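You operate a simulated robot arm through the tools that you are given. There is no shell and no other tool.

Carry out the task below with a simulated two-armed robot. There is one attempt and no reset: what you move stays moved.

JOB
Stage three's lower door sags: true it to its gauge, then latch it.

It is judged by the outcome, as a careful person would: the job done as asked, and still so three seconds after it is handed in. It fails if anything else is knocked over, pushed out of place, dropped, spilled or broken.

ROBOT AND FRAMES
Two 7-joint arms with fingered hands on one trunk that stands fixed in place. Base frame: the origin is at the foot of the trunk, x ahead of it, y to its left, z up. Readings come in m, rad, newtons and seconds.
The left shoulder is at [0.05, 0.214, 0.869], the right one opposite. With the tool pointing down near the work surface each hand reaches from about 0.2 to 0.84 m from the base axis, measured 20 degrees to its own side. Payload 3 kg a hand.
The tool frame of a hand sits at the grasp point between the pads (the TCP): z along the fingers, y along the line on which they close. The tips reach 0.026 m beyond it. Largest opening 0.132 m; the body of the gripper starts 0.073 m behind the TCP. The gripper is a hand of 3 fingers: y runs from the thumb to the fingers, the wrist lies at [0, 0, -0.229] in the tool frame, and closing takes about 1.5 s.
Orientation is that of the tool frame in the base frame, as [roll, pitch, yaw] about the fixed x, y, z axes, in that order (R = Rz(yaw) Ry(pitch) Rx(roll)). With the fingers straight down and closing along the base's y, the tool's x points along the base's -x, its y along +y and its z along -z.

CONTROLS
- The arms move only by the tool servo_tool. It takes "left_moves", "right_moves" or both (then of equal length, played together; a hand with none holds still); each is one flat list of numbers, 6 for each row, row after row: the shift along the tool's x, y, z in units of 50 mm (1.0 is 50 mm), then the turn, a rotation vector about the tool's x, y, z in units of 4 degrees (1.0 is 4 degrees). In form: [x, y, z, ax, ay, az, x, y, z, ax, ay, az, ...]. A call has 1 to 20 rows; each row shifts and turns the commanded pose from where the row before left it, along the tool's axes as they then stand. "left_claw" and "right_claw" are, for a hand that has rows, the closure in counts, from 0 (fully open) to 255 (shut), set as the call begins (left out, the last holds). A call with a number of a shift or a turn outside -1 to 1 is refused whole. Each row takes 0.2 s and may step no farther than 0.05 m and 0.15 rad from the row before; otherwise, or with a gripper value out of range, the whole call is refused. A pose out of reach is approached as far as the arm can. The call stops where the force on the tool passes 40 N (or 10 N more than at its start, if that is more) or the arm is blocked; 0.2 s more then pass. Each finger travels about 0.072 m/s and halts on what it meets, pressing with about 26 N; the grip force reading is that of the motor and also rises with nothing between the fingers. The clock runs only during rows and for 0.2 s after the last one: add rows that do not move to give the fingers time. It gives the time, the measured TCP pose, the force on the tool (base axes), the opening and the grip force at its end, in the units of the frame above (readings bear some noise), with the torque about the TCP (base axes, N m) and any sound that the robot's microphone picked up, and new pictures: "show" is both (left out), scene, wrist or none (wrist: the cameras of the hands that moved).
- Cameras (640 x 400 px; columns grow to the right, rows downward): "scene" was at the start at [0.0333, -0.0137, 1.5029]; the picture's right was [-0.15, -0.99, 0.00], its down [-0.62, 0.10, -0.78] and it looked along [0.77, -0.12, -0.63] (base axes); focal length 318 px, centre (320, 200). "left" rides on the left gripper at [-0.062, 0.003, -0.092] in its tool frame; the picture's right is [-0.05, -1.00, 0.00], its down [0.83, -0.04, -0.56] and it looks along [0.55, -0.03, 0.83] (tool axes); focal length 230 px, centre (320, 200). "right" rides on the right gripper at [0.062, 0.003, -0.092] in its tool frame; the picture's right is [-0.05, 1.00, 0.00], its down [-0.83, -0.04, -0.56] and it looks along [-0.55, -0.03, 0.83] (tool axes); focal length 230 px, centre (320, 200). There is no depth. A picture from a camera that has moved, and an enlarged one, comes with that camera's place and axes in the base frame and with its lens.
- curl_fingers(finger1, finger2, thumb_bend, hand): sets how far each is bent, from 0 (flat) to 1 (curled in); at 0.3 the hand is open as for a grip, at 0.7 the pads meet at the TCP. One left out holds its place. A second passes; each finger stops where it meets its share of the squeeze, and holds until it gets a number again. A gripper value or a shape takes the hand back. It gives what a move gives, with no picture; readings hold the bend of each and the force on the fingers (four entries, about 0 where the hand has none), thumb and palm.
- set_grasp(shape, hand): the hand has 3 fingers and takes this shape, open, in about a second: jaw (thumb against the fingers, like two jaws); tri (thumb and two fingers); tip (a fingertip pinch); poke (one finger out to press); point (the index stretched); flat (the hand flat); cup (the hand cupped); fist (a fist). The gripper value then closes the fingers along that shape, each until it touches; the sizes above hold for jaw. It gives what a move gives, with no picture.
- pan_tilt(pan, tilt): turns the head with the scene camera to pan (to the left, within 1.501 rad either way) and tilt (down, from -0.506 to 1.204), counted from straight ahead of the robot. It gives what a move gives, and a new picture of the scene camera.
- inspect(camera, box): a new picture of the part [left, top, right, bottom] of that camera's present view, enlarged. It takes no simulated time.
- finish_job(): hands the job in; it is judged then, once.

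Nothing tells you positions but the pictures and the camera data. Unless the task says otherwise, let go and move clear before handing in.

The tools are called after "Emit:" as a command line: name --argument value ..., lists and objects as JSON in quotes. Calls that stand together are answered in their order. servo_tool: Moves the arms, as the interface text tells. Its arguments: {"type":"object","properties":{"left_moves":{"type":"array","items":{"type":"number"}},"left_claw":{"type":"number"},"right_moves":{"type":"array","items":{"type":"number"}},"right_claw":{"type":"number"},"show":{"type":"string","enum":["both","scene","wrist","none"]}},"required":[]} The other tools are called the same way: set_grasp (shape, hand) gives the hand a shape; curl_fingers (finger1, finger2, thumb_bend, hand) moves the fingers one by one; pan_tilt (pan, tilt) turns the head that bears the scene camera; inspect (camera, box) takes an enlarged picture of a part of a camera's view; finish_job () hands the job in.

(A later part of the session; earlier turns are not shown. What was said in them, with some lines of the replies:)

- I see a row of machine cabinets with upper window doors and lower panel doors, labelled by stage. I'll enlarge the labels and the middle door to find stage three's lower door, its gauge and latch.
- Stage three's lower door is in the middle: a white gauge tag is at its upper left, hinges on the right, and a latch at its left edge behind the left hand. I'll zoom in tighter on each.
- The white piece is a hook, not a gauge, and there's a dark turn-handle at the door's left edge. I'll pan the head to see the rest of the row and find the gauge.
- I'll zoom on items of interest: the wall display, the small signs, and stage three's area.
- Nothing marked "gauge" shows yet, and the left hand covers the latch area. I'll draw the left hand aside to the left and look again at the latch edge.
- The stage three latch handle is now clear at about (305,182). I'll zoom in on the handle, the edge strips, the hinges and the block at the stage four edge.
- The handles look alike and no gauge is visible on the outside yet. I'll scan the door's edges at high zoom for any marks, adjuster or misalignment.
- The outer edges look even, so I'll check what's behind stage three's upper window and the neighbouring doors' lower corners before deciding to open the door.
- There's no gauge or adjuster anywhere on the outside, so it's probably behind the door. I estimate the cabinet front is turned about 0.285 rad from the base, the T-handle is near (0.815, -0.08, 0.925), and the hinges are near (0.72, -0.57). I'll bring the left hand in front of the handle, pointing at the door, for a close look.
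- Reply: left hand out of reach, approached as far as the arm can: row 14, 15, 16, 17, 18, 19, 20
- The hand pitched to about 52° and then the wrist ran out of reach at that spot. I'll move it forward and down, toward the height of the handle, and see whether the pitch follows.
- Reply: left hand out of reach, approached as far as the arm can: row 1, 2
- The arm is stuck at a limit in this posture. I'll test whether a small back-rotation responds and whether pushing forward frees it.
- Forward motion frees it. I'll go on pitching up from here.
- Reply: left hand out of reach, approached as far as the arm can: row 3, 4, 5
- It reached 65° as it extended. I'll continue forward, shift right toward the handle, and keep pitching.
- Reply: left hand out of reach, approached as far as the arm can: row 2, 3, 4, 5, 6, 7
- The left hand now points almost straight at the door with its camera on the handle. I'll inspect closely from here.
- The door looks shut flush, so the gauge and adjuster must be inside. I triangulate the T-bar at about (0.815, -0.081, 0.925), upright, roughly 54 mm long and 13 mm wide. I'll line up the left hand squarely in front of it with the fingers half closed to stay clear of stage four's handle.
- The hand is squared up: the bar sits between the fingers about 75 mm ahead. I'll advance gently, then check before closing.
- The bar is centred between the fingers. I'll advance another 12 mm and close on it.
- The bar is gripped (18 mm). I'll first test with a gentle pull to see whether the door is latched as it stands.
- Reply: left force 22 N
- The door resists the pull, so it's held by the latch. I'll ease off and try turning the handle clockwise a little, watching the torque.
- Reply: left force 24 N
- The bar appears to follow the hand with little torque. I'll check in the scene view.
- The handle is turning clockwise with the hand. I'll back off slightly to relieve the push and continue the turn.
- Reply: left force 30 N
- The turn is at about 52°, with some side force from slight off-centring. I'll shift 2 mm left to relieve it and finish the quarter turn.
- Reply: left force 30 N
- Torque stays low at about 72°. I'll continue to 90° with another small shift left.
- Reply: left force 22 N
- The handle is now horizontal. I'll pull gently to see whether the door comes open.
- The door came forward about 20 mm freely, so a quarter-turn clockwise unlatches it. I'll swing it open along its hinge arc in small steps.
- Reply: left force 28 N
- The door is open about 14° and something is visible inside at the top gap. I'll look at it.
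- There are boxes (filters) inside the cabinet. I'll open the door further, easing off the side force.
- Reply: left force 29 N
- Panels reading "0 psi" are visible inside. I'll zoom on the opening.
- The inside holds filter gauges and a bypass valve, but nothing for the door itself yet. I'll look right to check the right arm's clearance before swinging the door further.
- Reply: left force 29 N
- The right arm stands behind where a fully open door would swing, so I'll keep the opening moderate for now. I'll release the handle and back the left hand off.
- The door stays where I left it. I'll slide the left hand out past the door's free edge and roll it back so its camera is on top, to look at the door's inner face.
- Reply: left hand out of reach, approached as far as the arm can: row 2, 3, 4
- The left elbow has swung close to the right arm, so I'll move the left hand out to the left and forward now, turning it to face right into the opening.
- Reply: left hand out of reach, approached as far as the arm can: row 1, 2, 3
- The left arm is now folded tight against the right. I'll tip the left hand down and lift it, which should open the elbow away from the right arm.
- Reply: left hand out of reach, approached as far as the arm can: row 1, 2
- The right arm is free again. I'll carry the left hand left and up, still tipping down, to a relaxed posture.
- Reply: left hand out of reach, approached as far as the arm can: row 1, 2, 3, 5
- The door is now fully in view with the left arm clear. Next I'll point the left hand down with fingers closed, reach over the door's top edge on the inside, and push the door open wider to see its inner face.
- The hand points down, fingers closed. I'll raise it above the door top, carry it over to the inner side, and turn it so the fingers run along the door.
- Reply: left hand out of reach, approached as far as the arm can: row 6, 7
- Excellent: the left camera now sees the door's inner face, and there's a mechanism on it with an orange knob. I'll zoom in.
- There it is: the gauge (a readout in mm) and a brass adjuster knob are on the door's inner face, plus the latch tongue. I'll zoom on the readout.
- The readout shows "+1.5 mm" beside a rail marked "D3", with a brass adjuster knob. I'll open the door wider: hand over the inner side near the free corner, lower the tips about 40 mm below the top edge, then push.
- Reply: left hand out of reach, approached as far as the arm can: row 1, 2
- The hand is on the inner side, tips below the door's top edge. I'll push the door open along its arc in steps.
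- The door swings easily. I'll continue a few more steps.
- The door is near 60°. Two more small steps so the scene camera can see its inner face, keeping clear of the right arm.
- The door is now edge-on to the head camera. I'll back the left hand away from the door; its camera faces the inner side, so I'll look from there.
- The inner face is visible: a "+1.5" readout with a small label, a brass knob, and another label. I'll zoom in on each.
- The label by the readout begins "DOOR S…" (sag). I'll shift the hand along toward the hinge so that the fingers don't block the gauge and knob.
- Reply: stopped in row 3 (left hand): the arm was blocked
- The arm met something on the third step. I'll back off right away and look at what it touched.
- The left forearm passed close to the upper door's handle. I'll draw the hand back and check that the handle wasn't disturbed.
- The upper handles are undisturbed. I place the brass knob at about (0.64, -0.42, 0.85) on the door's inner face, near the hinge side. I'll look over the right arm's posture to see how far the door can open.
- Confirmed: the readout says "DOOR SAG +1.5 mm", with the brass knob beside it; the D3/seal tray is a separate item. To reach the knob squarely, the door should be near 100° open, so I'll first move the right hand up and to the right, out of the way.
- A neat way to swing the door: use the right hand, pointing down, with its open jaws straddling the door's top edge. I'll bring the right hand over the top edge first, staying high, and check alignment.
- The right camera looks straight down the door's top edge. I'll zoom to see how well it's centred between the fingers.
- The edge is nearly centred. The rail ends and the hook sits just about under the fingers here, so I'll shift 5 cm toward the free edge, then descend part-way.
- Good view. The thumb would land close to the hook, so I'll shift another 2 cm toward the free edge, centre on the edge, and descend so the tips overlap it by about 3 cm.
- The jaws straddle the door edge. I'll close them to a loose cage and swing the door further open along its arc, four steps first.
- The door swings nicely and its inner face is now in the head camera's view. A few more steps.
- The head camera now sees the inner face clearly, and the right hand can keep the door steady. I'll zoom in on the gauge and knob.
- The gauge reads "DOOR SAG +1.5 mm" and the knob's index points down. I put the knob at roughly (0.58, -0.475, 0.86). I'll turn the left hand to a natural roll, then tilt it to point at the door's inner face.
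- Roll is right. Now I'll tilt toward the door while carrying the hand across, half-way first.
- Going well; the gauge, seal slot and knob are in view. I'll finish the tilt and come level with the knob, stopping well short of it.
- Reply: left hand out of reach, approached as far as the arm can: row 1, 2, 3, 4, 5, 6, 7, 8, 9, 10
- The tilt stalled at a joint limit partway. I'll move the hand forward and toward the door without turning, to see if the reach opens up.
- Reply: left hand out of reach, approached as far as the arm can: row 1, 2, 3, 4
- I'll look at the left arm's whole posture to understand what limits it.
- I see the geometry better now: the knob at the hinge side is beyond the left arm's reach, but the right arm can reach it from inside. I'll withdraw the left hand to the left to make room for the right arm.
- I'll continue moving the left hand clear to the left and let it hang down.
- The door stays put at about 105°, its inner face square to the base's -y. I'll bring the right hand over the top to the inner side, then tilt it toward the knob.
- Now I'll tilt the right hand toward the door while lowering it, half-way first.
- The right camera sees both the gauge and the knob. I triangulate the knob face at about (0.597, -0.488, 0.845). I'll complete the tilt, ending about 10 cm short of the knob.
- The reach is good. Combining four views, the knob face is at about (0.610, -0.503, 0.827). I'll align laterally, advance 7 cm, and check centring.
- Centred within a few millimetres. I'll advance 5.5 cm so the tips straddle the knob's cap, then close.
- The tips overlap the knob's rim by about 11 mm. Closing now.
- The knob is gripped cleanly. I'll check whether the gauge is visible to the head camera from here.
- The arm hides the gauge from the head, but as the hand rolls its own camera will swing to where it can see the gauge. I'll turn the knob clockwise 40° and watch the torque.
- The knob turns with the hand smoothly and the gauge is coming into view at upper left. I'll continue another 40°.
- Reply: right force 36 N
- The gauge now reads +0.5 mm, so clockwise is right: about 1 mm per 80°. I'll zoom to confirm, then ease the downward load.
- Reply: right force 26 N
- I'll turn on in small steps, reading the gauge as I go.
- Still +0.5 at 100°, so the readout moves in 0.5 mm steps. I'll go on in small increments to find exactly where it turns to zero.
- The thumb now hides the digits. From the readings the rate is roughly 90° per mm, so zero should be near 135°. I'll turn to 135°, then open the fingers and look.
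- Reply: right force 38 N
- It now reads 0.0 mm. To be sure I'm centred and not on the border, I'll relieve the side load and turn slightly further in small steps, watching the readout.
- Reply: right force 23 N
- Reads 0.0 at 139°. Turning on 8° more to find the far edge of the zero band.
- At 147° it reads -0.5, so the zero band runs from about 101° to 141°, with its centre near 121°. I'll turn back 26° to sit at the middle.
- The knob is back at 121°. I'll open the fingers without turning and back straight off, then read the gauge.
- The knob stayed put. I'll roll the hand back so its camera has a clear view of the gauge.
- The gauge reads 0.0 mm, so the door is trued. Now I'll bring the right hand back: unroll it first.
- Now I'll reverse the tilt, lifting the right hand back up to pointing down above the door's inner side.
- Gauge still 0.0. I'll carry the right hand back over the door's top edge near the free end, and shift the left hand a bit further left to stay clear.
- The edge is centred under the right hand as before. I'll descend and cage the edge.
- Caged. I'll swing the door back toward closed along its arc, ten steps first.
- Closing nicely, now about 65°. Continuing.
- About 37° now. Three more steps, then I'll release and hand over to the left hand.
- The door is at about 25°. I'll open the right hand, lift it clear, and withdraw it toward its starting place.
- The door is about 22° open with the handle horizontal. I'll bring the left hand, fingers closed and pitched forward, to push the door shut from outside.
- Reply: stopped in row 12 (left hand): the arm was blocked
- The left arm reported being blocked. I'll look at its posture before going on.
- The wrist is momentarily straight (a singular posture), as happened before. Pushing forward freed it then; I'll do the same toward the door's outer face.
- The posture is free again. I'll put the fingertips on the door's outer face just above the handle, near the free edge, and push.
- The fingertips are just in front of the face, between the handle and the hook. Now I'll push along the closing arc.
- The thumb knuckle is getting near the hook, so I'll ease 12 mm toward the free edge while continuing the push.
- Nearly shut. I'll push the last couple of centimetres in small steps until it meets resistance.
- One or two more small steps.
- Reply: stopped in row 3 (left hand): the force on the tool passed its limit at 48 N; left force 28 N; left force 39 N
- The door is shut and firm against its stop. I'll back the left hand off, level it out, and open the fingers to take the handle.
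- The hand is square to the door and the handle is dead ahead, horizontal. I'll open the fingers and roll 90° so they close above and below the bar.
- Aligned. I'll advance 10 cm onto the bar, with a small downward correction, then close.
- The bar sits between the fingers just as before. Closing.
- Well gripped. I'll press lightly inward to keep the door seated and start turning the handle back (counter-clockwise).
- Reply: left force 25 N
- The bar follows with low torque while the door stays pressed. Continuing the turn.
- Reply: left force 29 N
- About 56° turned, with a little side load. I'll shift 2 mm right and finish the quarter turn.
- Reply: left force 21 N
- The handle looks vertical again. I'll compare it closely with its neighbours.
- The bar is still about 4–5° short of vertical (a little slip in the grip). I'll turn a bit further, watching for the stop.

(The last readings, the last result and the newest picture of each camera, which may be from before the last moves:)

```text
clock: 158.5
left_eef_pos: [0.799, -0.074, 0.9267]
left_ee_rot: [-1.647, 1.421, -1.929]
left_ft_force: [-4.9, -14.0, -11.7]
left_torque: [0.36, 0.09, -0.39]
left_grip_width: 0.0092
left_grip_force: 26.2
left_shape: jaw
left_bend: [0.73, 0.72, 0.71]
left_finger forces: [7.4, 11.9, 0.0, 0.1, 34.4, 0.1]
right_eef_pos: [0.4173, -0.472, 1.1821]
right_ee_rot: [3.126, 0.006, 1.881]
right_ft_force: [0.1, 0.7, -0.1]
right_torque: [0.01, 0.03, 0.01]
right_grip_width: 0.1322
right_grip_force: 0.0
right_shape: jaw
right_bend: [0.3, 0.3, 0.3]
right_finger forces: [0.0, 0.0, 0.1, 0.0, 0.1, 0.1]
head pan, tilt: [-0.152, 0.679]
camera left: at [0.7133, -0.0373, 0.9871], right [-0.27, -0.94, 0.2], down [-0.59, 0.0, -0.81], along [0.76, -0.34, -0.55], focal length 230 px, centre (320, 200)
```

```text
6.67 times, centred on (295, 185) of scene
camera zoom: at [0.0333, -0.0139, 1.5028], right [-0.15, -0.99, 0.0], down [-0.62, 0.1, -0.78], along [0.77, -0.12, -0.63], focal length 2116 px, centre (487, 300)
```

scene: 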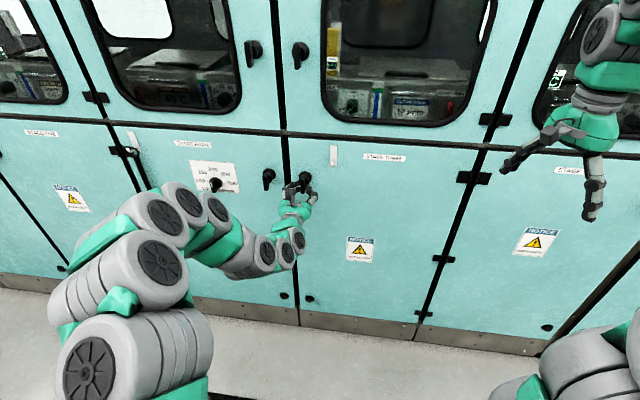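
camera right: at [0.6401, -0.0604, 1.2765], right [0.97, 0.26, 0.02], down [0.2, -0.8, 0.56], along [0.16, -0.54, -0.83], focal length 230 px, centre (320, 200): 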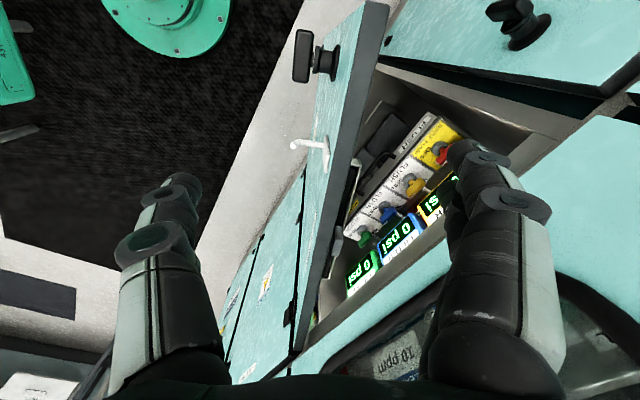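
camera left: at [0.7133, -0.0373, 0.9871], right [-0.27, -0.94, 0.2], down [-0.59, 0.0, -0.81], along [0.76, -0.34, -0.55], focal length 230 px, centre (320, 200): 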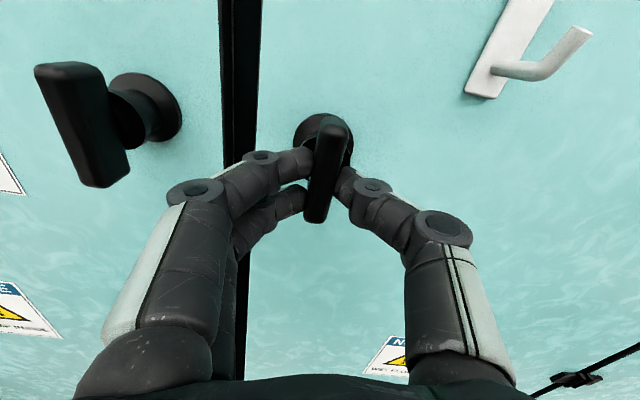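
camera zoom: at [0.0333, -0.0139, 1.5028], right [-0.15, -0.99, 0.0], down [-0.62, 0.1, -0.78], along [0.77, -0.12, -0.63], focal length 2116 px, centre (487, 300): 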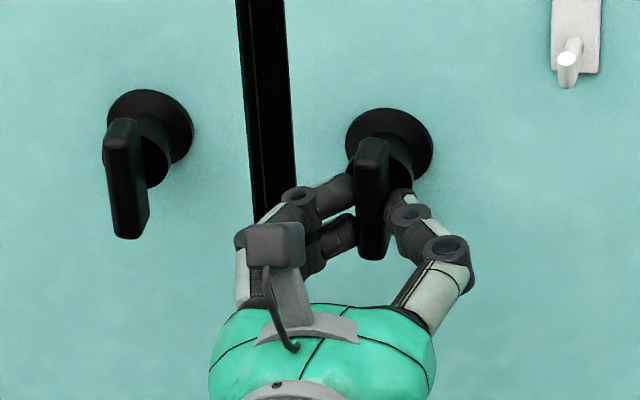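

The torque rose and the bar stopped following, which suggests it's against its stop. I'll release and compare its angle with the original view.

Emit:
servo_tool --left_moves '[0, 0, 0, 0, 0, 0, 0, 0, 0, 0, 0, 0, 0, 0, 0, 0, 0, 0, 0, 0, 0, 0, 0, 0]' --left_claw 110 --show "none"

Emit:
servo_tool --left_moves '[0, 0, -0.4, 0, 0, 1, 0, 0, -0.4, 0, 0, 1, 0, 0, -0.4, 0, 0, 0]' --show "both"

Emit:
inspect --camera "scene" --box '[285, 172, 325, 202]'

Emit:
inspect --camera "left" --box '[220, 60, 420, 220]'

```text
clock: 159.5
left_eef_pos: [0.7985, -0.0735, 0.9266]
left_ee_rot: [-1.64, 1.42, -1.92]
left_ft_force: [0.0, -0.1, 0.0]
left_torque: [-0.02, 0.02, 0.04]
left_grip_width: 0.0745
left_grip_force: 0.1
left_shape: jaw
left_bend: [0.72, 0.72, 0.7]
left_finger forces: [0.1, 0.0, 0.1, 0.0, 0.0, 0.0]
right_eef_pos: [0.4162, -0.4714, 1.1815]
right_ee_rot: [3.127, 0.005, 1.881]
right_ft_force: [-0.5, -0.3, 0.2]
right_torque: [0.01, -0.02, 0.03]
right_grip_width: 0.1321
right_grip_force: 0.0
right_shape: jaw
right_bend: [0.3, 0.3, 0.3]
right_finger forces: [0.1, 0.0, 0.1, 0.1, 0.1, 0.0]
head pan, tilt: [-0.152, 0.679]
```

```text
clock: 160.3
left_eef_pos: [0.7408, -0.0567, 0.9274]
left_ee_rot: [-2.442, 1.557, -2.727]
left_ft_force: [0.3, 0.3, 0.3]
left_torque: [0.03, 0.01, 0.03]
left_grip_width: 0.0745
left_grip_force: 0.1
left_shape: jaw
left_bend: [0.72, 0.72, 0.7]
left_finger forces: [0.1, 0.1, 0.0, 0.0, 0.0, 0.0]
right_eef_pos: [0.4154, -0.4721, 1.1823]
right_ee_rot: [3.126, 0.005, 1.882]
right_ft_force: [0.2, -0.1, -0.6]
right_torque: [0.01, 0.01, -0.02]
right_grip_width: 0.132
right_grip_force: 0.0
right_shape: jaw
right_bend: [0.3, 0.3, 0.3]
right_finger forces: [0.0, 0.0, 0.0, 0.0, 0.0, 0.0]
head pan, tilt: [-0.152, 0.679]
camera left: at [0.6536, -0.0287, 0.9896], right [-0.28, -0.96, 0.06], down [-0.56, 0.11, -0.82], along [0.78, -0.26, -0.56], focal length 230 px, centre (320, 200)
```

scene: 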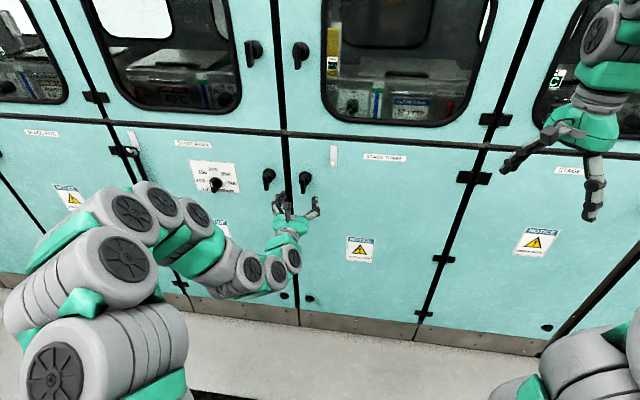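
left: 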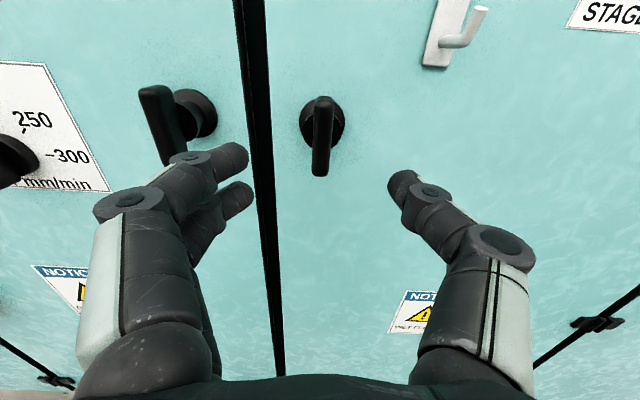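

```text
13.33 times, centred on (305, 187) of scene
camera zoom: at [0.0332, -0.0137, 1.5028], right [-0.15, -0.99, 0.0], down [-0.62, 0.1, -0.78], along [0.77, -0.12, -0.63], focal length 4233 px, centre (520, 373)
```

zoom: 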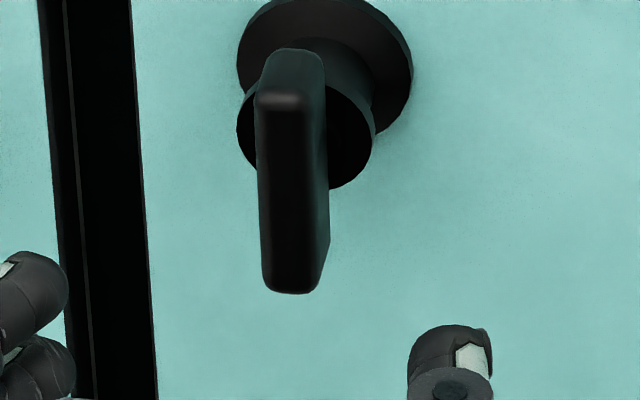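

```text
2.50 times, centred on (320, 140) of left
camera zoom: at [0.6536, -0.0287, 0.9896], right [-0.28, -0.96, 0.06], down [-0.56, 0.11, -0.82], along [0.78, -0.26, -0.56], focal length 575 px, centre (320, 350)
```

zoom: 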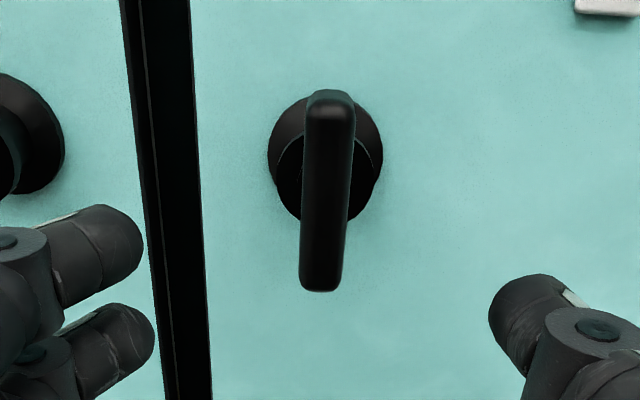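

The handle is back at exactly its original vertical position. To be sure the latch has caught, I'll give it a gentle tug.

Emit:
servo_tool --left_moves '[0, 0, 0.4, 0, 0, 0, 0, 0, 0.4, 0, 0, 0, 0, 0, 0.35, 0, 0, 0]' --show "none"

Emit:
servo_tool --left_moves '[0, 0, 0, 0, 0, 0, 0, 0, 0, 0, 0, 0, 0, 0, 0, 0, 0, 0, 0, 0, 0, 0, 0, 0, 0, 0, 0, 0, 0, 0, 0, 0, 0, 0, 0, 0]' --left_claw 255 --show "none"

Emit:
servo_tool --left_moves '[0, 0, -0.06, 0, 0, 0, 0, 0, -0.06, 0, 0, 0, 0, 0, 0, 0, 0, 0]' --show "both"

```text
clock: 161.1
left_eef_pos: [0.7963, -0.0724, 0.9245]
left_ee_rot: [-2.474, 1.554, -2.757]
left_ft_force: [-0.7, 0.2, 0.7]
left_torque: [0.02, -0.04, 0.0]
left_grip_width: 0.0743
left_grip_force: 0.1
left_shape: jaw
left_bend: [0.72, 0.72, 0.7]
left_finger forces: [0.1, 0.1, 0.1, 0.0, 0.0, 0.0]
right_eef_pos: [0.4159, -0.4717, 1.1823]
right_ee_rot: [3.125, 0.003, 1.881]
right_ft_force: [-0.2, 0.4, -0.3]
right_torque: [0.02, -0.03, 0.01]
right_grip_width: 0.1319
right_grip_force: 0.0
right_shape: jaw
right_bend: [0.3, 0.3, 0.3]
right_finger forces: [0.1, 0.0, 0.0, 0.0, 0.0, 0.0]
head pan, tilt: [-0.152, 0.679]
```

```text
clock: 162.5
left_eef_pos: [0.7966, -0.0715, 0.9263]
left_ee_rot: [-2.412, 1.556, -2.695]
left_ft_force: [1.1, 0.0, -0.4]
left_torque: [-0.02, 0.01, 0.02]
left_grip_width: 0.009
left_grip_force: 25.8
left_shape: jaw
left_bend: [0.71, 0.71, 0.7]
left_finger forces: [11.6, 11.5, 0.0, 0.1, 23.3, 0.0]
right_eef_pos: [0.4152, -0.4726, 1.1824]
right_ee_rot: [3.123, 0.005, 1.879]
right_ft_force: [0.4, -0.5, -0.5]
right_torque: [0.0, 0.0, 0.01]
right_grip_width: 0.1318
right_grip_force: 0.0
right_shape: jaw
right_bend: [0.3, 0.3, 0.3]
right_finger forces: [0.0, 0.0, 0.0, 0.0, 0.0, 0.1]
head pan, tilt: [-0.152, 0.679]
```

```text
clock: 163.3
left_eef_pos: [0.7907, -0.0709, 0.9269]
left_ee_rot: [-2.375, 1.557, -2.656]
left_ft_force: [26.1, -8.4, -5.1]
left_torque: [0.06, 0.09, 0.08]
left_grip_width: 0.0069
left_grip_force: 26.0
left_shape: jaw
left_bend: [0.7, 0.71, 0.7]
left_finger forces: [9.6, 9.4, 0.0, 0.1, 19.5, 0.0]
right_eef_pos: [0.4165, -0.4722, 1.1812]
right_ee_rot: [3.127, 0.007, 1.883]
right_ft_force: [0.1, 0.0, 0.3]
right_torque: [0.02, 0.02, -0.02]
right_grip_width: 0.1321
right_grip_force: 0.1
right_shape: jaw
right_bend: [0.3, 0.3, 0.3]
right_finger forces: [0.0, 0.0, 0.1, 0.0, 0.0, 0.0]
head pan, tilt: [-0.152, 0.679]
camera left: at [0.7037, -0.0427, 0.989], right [-0.28, -0.96, 0.06], down [-0.56, 0.11, -0.82], along [0.78, -0.26, -0.56], focal length 230 px, centre (320, 200)
```

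scene: 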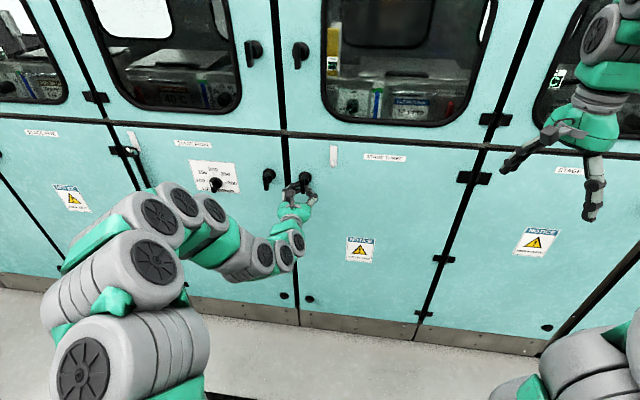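
left: 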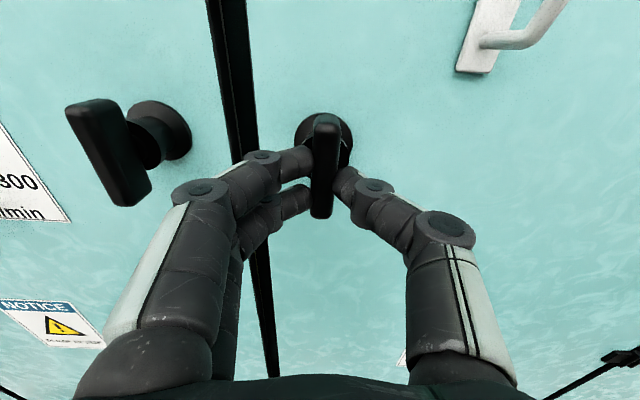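

The tug met 27 N with no movement, so the door is latched. I'll relax, release, and back the left hand away.

Emit:
servo_tool --left_moves '[0, 0, 0.06, 0, 0, 0, 0, 0, 0.05, 0, 0, 0]' --show "none"

Emit:
servo_tool --left_moves '[0, 0, 0, 0, 0, 0, 0, 0, 0, 0, 0, 0, 0, 0, 0, 0, 0, 0, 0, 0, 0, 0, 0, 0]' --left_claw 110 --show "none"

Emit:
servo_tool --left_moves '[0, 0, -0.4, 0, 0, 0, 0, 0, -0.5, 0, 0, 0, 0, 0, -0.6, 0, 0, 0, 0, 0, -0.6, 0, 0, 0]' --show "both"

Emit:
inspect --camera "scene" --box '[260, 160, 350, 215]'

Emit:
inspect --camera "left" --box '[180, 0, 420, 180]'

```text
clock: 163.9
left_eef_pos: [0.796, -0.0721, 0.9263]
left_ee_rot: [-2.402, 1.556, -2.685]
left_ft_force: [-9.7, 3.7, 5.7]
left_torque: [-0.01, -0.1, 0.05]
left_grip_width: 0.0079
left_grip_force: 26.0
left_shape: jaw
left_bend: [0.71, 0.71, 0.7]
left_finger forces: [14.3, 14.2, 0.1, 0.0, 27.2, 0.0]
right_eef_pos: [0.4164, -0.4718, 1.1824]
right_ee_rot: [3.124, 0.006, 1.883]
right_ft_force: [0.3, -0.4, 0.3]
right_torque: [0.03, -0.02, -0.02]
right_grip_width: 0.1321
right_grip_force: 0.1
right_shape: jaw
right_bend: [0.3, 0.3, 0.3]
right_finger forces: [0.1, 0.0, 0.1, 0.0, 0.0, 0.0]
head pan, tilt: [-0.152, 0.679]
```

```text
clock: 164.9
left_eef_pos: [0.7954, -0.0725, 0.9259]
left_ee_rot: [-2.41, 1.557, -2.693]
left_ft_force: [0.9, -0.5, -0.3]
left_torque: [0.01, 0.0, 0.01]
left_grip_width: 0.0746
left_grip_force: 0.0
left_shape: jaw
left_bend: [0.72, 0.72, 0.7]
left_finger forces: [0.0, 0.0, 0.0, 0.1, 0.0, 0.0]
right_eef_pos: [0.4147, -0.4712, 1.1818]
right_ee_rot: [3.126, 0.005, 1.881]
right_ft_force: [0.2, 0.6, -0.3]
right_torque: [0.0, 0.0, 0.02]
right_grip_width: 0.1317
right_grip_force: 0.1
right_shape: jaw
right_bend: [0.3, 0.3, 0.3]
right_finger forces: [0.0, 0.1, 0.0, 0.0, 0.1, 0.1]
head pan, tilt: [-0.152, 0.679]
```

```text
clock: 165.9
left_eef_pos: [0.6931, -0.0428, 0.9283]
left_ee_rot: [-2.401, 1.556, -2.683]
left_ft_force: [0.8, -0.2, 0.3]
left_torque: [-0.02, -0.03, -0.02]
left_grip_width: 0.0744
left_grip_force: 0.2
left_shape: jaw
left_bend: [0.72, 0.72, 0.7]
left_finger forces: [0.0, 0.0, 0.1, 0.0, 0.1, 0.1]
right_eef_pos: [0.4157, -0.4732, 1.1833]
right_ee_rot: [3.126, 0.005, 1.881]
right_ft_force: [-0.1, 0.2, 0.0]
right_torque: [-0.05, -0.03, -0.01]
right_grip_width: 0.1317
right_grip_force: 0.1
right_shape: jaw
right_bend: [0.3, 0.3, 0.3]
right_finger forces: [0.1, 0.0, 0.1, 0.1, 0.1, 0.0]
head pan, tilt: [-0.152, 0.679]
camera left: at [0.606, -0.0143, 0.9904], right [-0.28, -0.96, 0.06], down [-0.56, 0.11, -0.82], along [0.78, -0.26, -0.56], focal length 230 px, centre (320, 200)
```

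scene: 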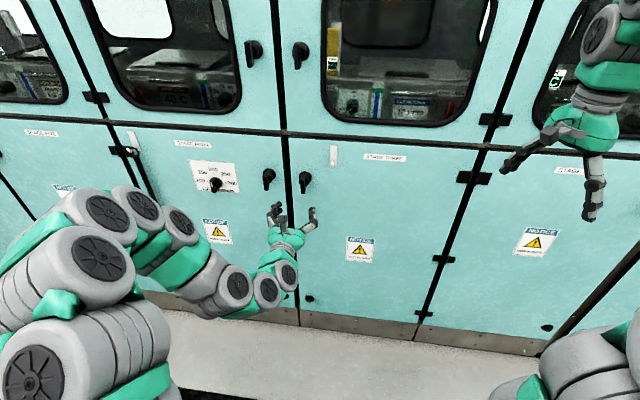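
left: 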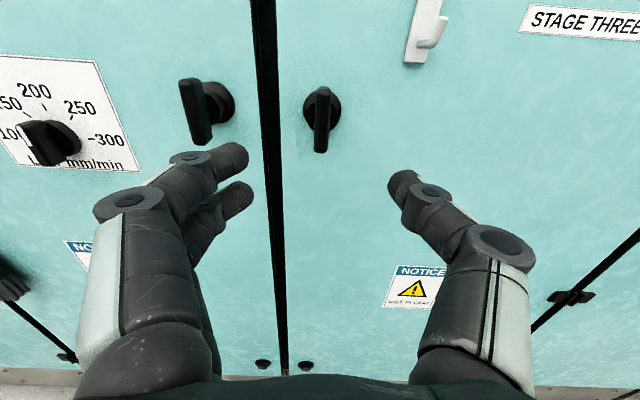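

```text
7.11 times, centred on (305, 188) of scene
camera zoom: at [0.0332, -0.0137, 1.5028], right [-0.15, -0.99, 0.0], down [-0.62, 0.1, -0.78], along [0.77, -0.12, -0.63], focal length 2258 px, centre (427, 289)
```

zoom: 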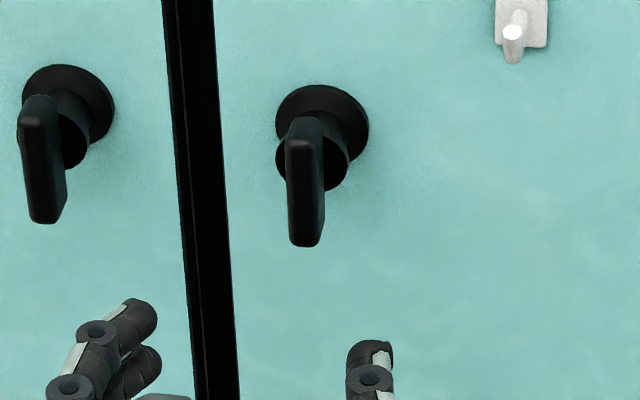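

```text
2.22 times, centred on (300, 90) of left
camera zoom: at [0.606, -0.0143, 0.9904], right [-0.28, -0.96, 0.06], down [-0.56, 0.11, -0.82], along [0.78, -0.26, -0.56], focal length 511 px, centre (364, 444)
```

zoom: 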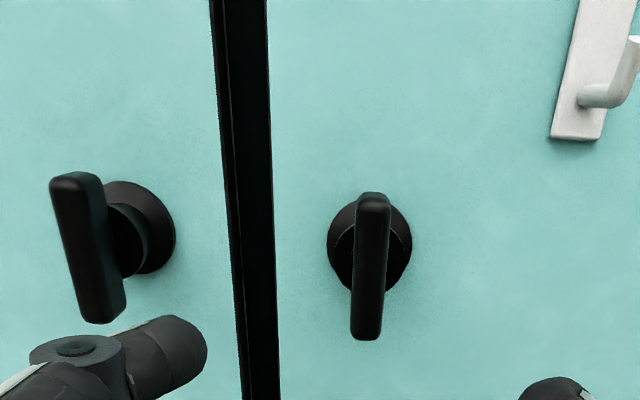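

The handle matches its original vertical position and its neighbours. I'll withdraw the left hand further and take a last overall look.

Emit:
servo_tool --left_moves '[-0.2, 0, -0.5, 0, 0, 0, -0.2, 0, -0.5, 0, 0, 0, -0.2, 0, -0.5, 0, 0, 0]' --show "scene"

Emit:
pan_tilt --pan 0.1 --tilt 0.6

```text
clock: 166.7
left_eef_pos: [0.6941, -0.0426, 0.9283]
left_ee_rot: [-2.398, 1.557, -2.681]
left_ft_force: [-0.1, 0.4, -1.0]
left_torque: [0.02, 0.03, -0.03]
left_grip_width: 0.0748
left_grip_force: 0.0
left_shape: jaw
left_bend: [0.72, 0.72, 0.7]
left_finger forces: [0.0, 0.1, 0.1, 0.1, 0.0, 0.0]
left hand out of reach, approached as far as the arm can: row 1, 2, 3
right_eef_pos: [0.4157, -0.4713, 1.1813]
right_ee_rot: [3.126, 0.004, 1.882]
right_ft_force: [0.7, -0.8, 0.9]
right_torque: [0.02, 0.01, -0.02]
right_grip_width: 0.1319
right_grip_force: 0.0
right_shape: jaw
right_bend: [0.3, 0.3, 0.3]
right_finger forces: [0.1, 0.0, 0.0, 0.0, 0.0, 0.0]
head pan, tilt: [-0.152, 0.679]
```

scene: 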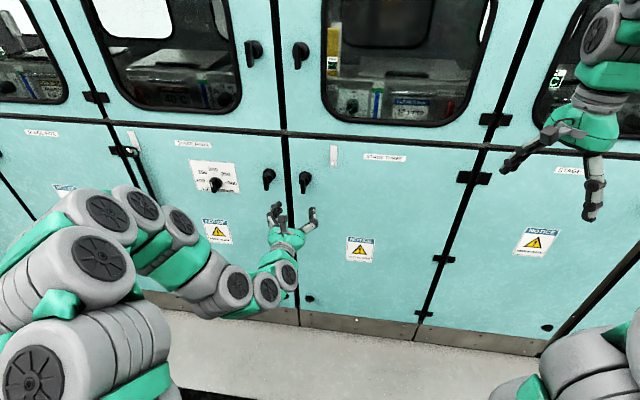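

```text
clock: 167.5
left_eef_pos: [0.6942, -0.0437, 0.9275]
left_ee_rot: [-2.399, 1.557, -2.682]
left_ft_force: [-0.5, 0.2, -0.2]
left_torque: [0.01, -0.01, 0.0]
left_grip_width: 0.0744
left_grip_force: 0.1
left_shape: jaw
left_bend: [0.72, 0.72, 0.7]
left_finger forces: [0.0, 0.1, 0.0, 0.0, 0.0, 0.1]
right_eef_pos: [0.4158, -0.4723, 1.1811]
right_ee_rot: [3.124, 0.006, 1.881]
right_ft_force: [0.5, -0.7, 0.1]
right_torque: [-0.02, -0.05, 0.02]
right_grip_width: 0.1315
right_grip_force: 0.1
right_shape: jaw
right_bend: [0.3, 0.3, 0.3]
right_finger forces: [0.0, 0.1, 0.1, 0.1, 0.1, 0.0]
head pan, tilt: [0.099, 0.6]
```

scene: 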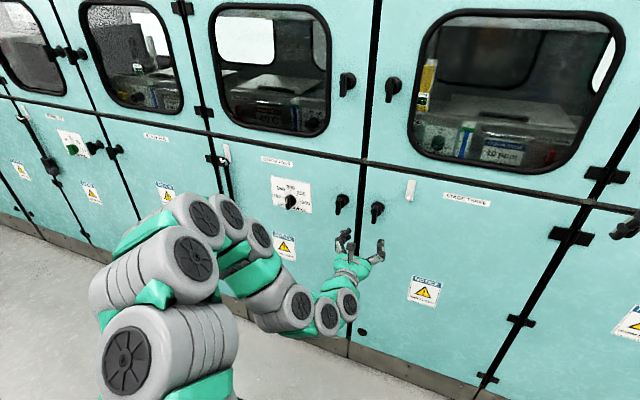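

The left hand is clear of the handle by about 10 cm. I'll tip it down and draw it back a little more for good clearance.

Emit:
servo_tool --left_moves '[-0.15, 0.1, -0.2, 0, 1, 0, -0.15, 0.1, -0.2, 0, 1, 0, -0.15, 0.1, -0.2, 0, 1, 0, -0.15, 0.1, -0.3, 0, 1, 0, -0.15, 0.1, -0.3, 0, 1, 0, -0.15, 0.1, -0.3, 0, 1, 0, -0.15, 0.1, -0.3, 0, 1, 0, -0.15, 0.1, -0.3, 0, 1, 0]' --show "scene"

Emit:
inspect --camera "scene" --box '[190, 130, 480, 340]'

```text
clock: 169.3
left_eef_pos: [0.6275, 0.0102, 1.0381]
left_ee_rot: [-3.124, 0.999, 2.876]
left_ft_force: [-0.3, -0.2, 0.0]
left_torque: [0.0, -0.01, -0.02]
left_grip_width: 0.0748
left_grip_force: 0.1
left_shape: jaw
left_bend: [0.72, 0.72, 0.7]
left_finger forces: [0.0, 0.1, 0.1, 0.0, 0.0, 0.1]
left hand out of reach, approached as far as the arm can: row 1, 2
right_eef_pos: [0.4152, -0.4718, 1.1828]
right_ee_rot: [3.126, 0.006, 1.879]
right_ft_force: [-0.5, -1.1, 0.0]
right_torque: [0.01, 0.03, -0.02]
right_grip_width: 0.132
right_grip_force: 0.1
right_shape: jaw
right_bend: [0.3, 0.3, 0.3]
right_finger forces: [0.1, 0.0, 0.0, 0.0, 0.0, 0.1]
head pan, tilt: [0.099, 0.6]
```

scene: 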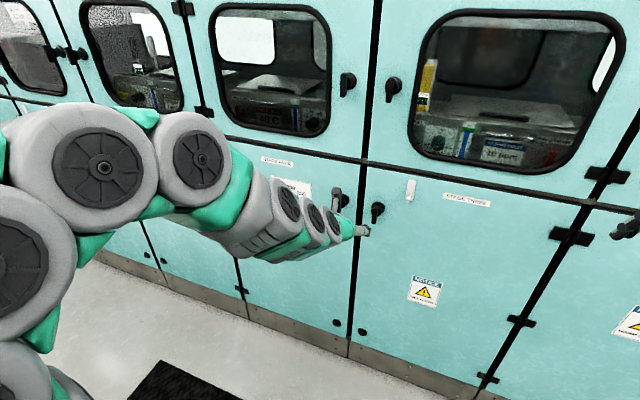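

```text
1.90 times, centred on (335, 235) of scene
camera zoom: at [0.0364, 0.0081, 1.5097], right [0.1, -1.0, 0.0], down [-0.56, -0.06, -0.83], along [0.82, 0.08, -0.56], focal length 605 px, centre (291, 133)
```

zoom: 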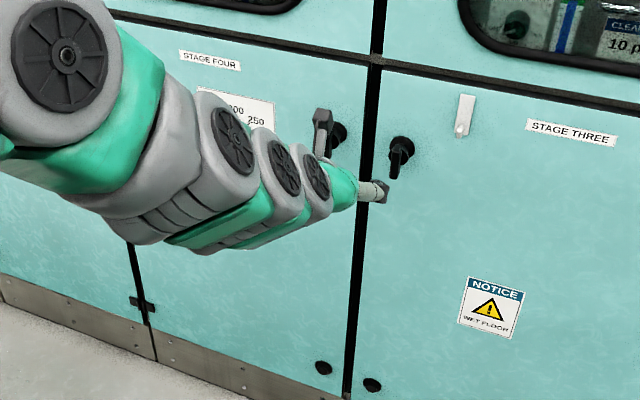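

Stage three's lower door is shut, its handle is vertical like its neighbours, and it held against a tug. The sag gauge read 0.0 mm just before I closed it. Both hands are clear and nothing else appears disturbed, so I'll hand the job in.

Emit:
finish_job

```text
The job is handed in.
```

Stage three's lower door is trued and latched, and I've handed the job in.

- **Truing:** The gauge is on the inside of the door, labelled "DOOR SAG". It read +1.5 mm. I turned the brass adjuster beside it about 121° clockwise, which put it in the middle of the band where the gauge shows zero. The gauge read 0.0 mm after I let go, and still read 0.0 shortly before I swung the door shut.
- **Latching:** I pushed the door shut until it met firm resistance, then turned the handle back to upright, where it started. It then held against a tug of about 27 N.
- **Contacts along the way:** The left arm was stopped once near the upper door's handle. I backed off and checked that handle; it had not moved. The left arm also pressed briefly against the right arm, which moved a few millimetres and returned.

Both hands are off the door and clear of it. In the views I had, nothing else was knocked or moved. I could not see the brush on stage four's hook in the last picture, because the left arm was in front of it. It was hanging there in the picture just before.
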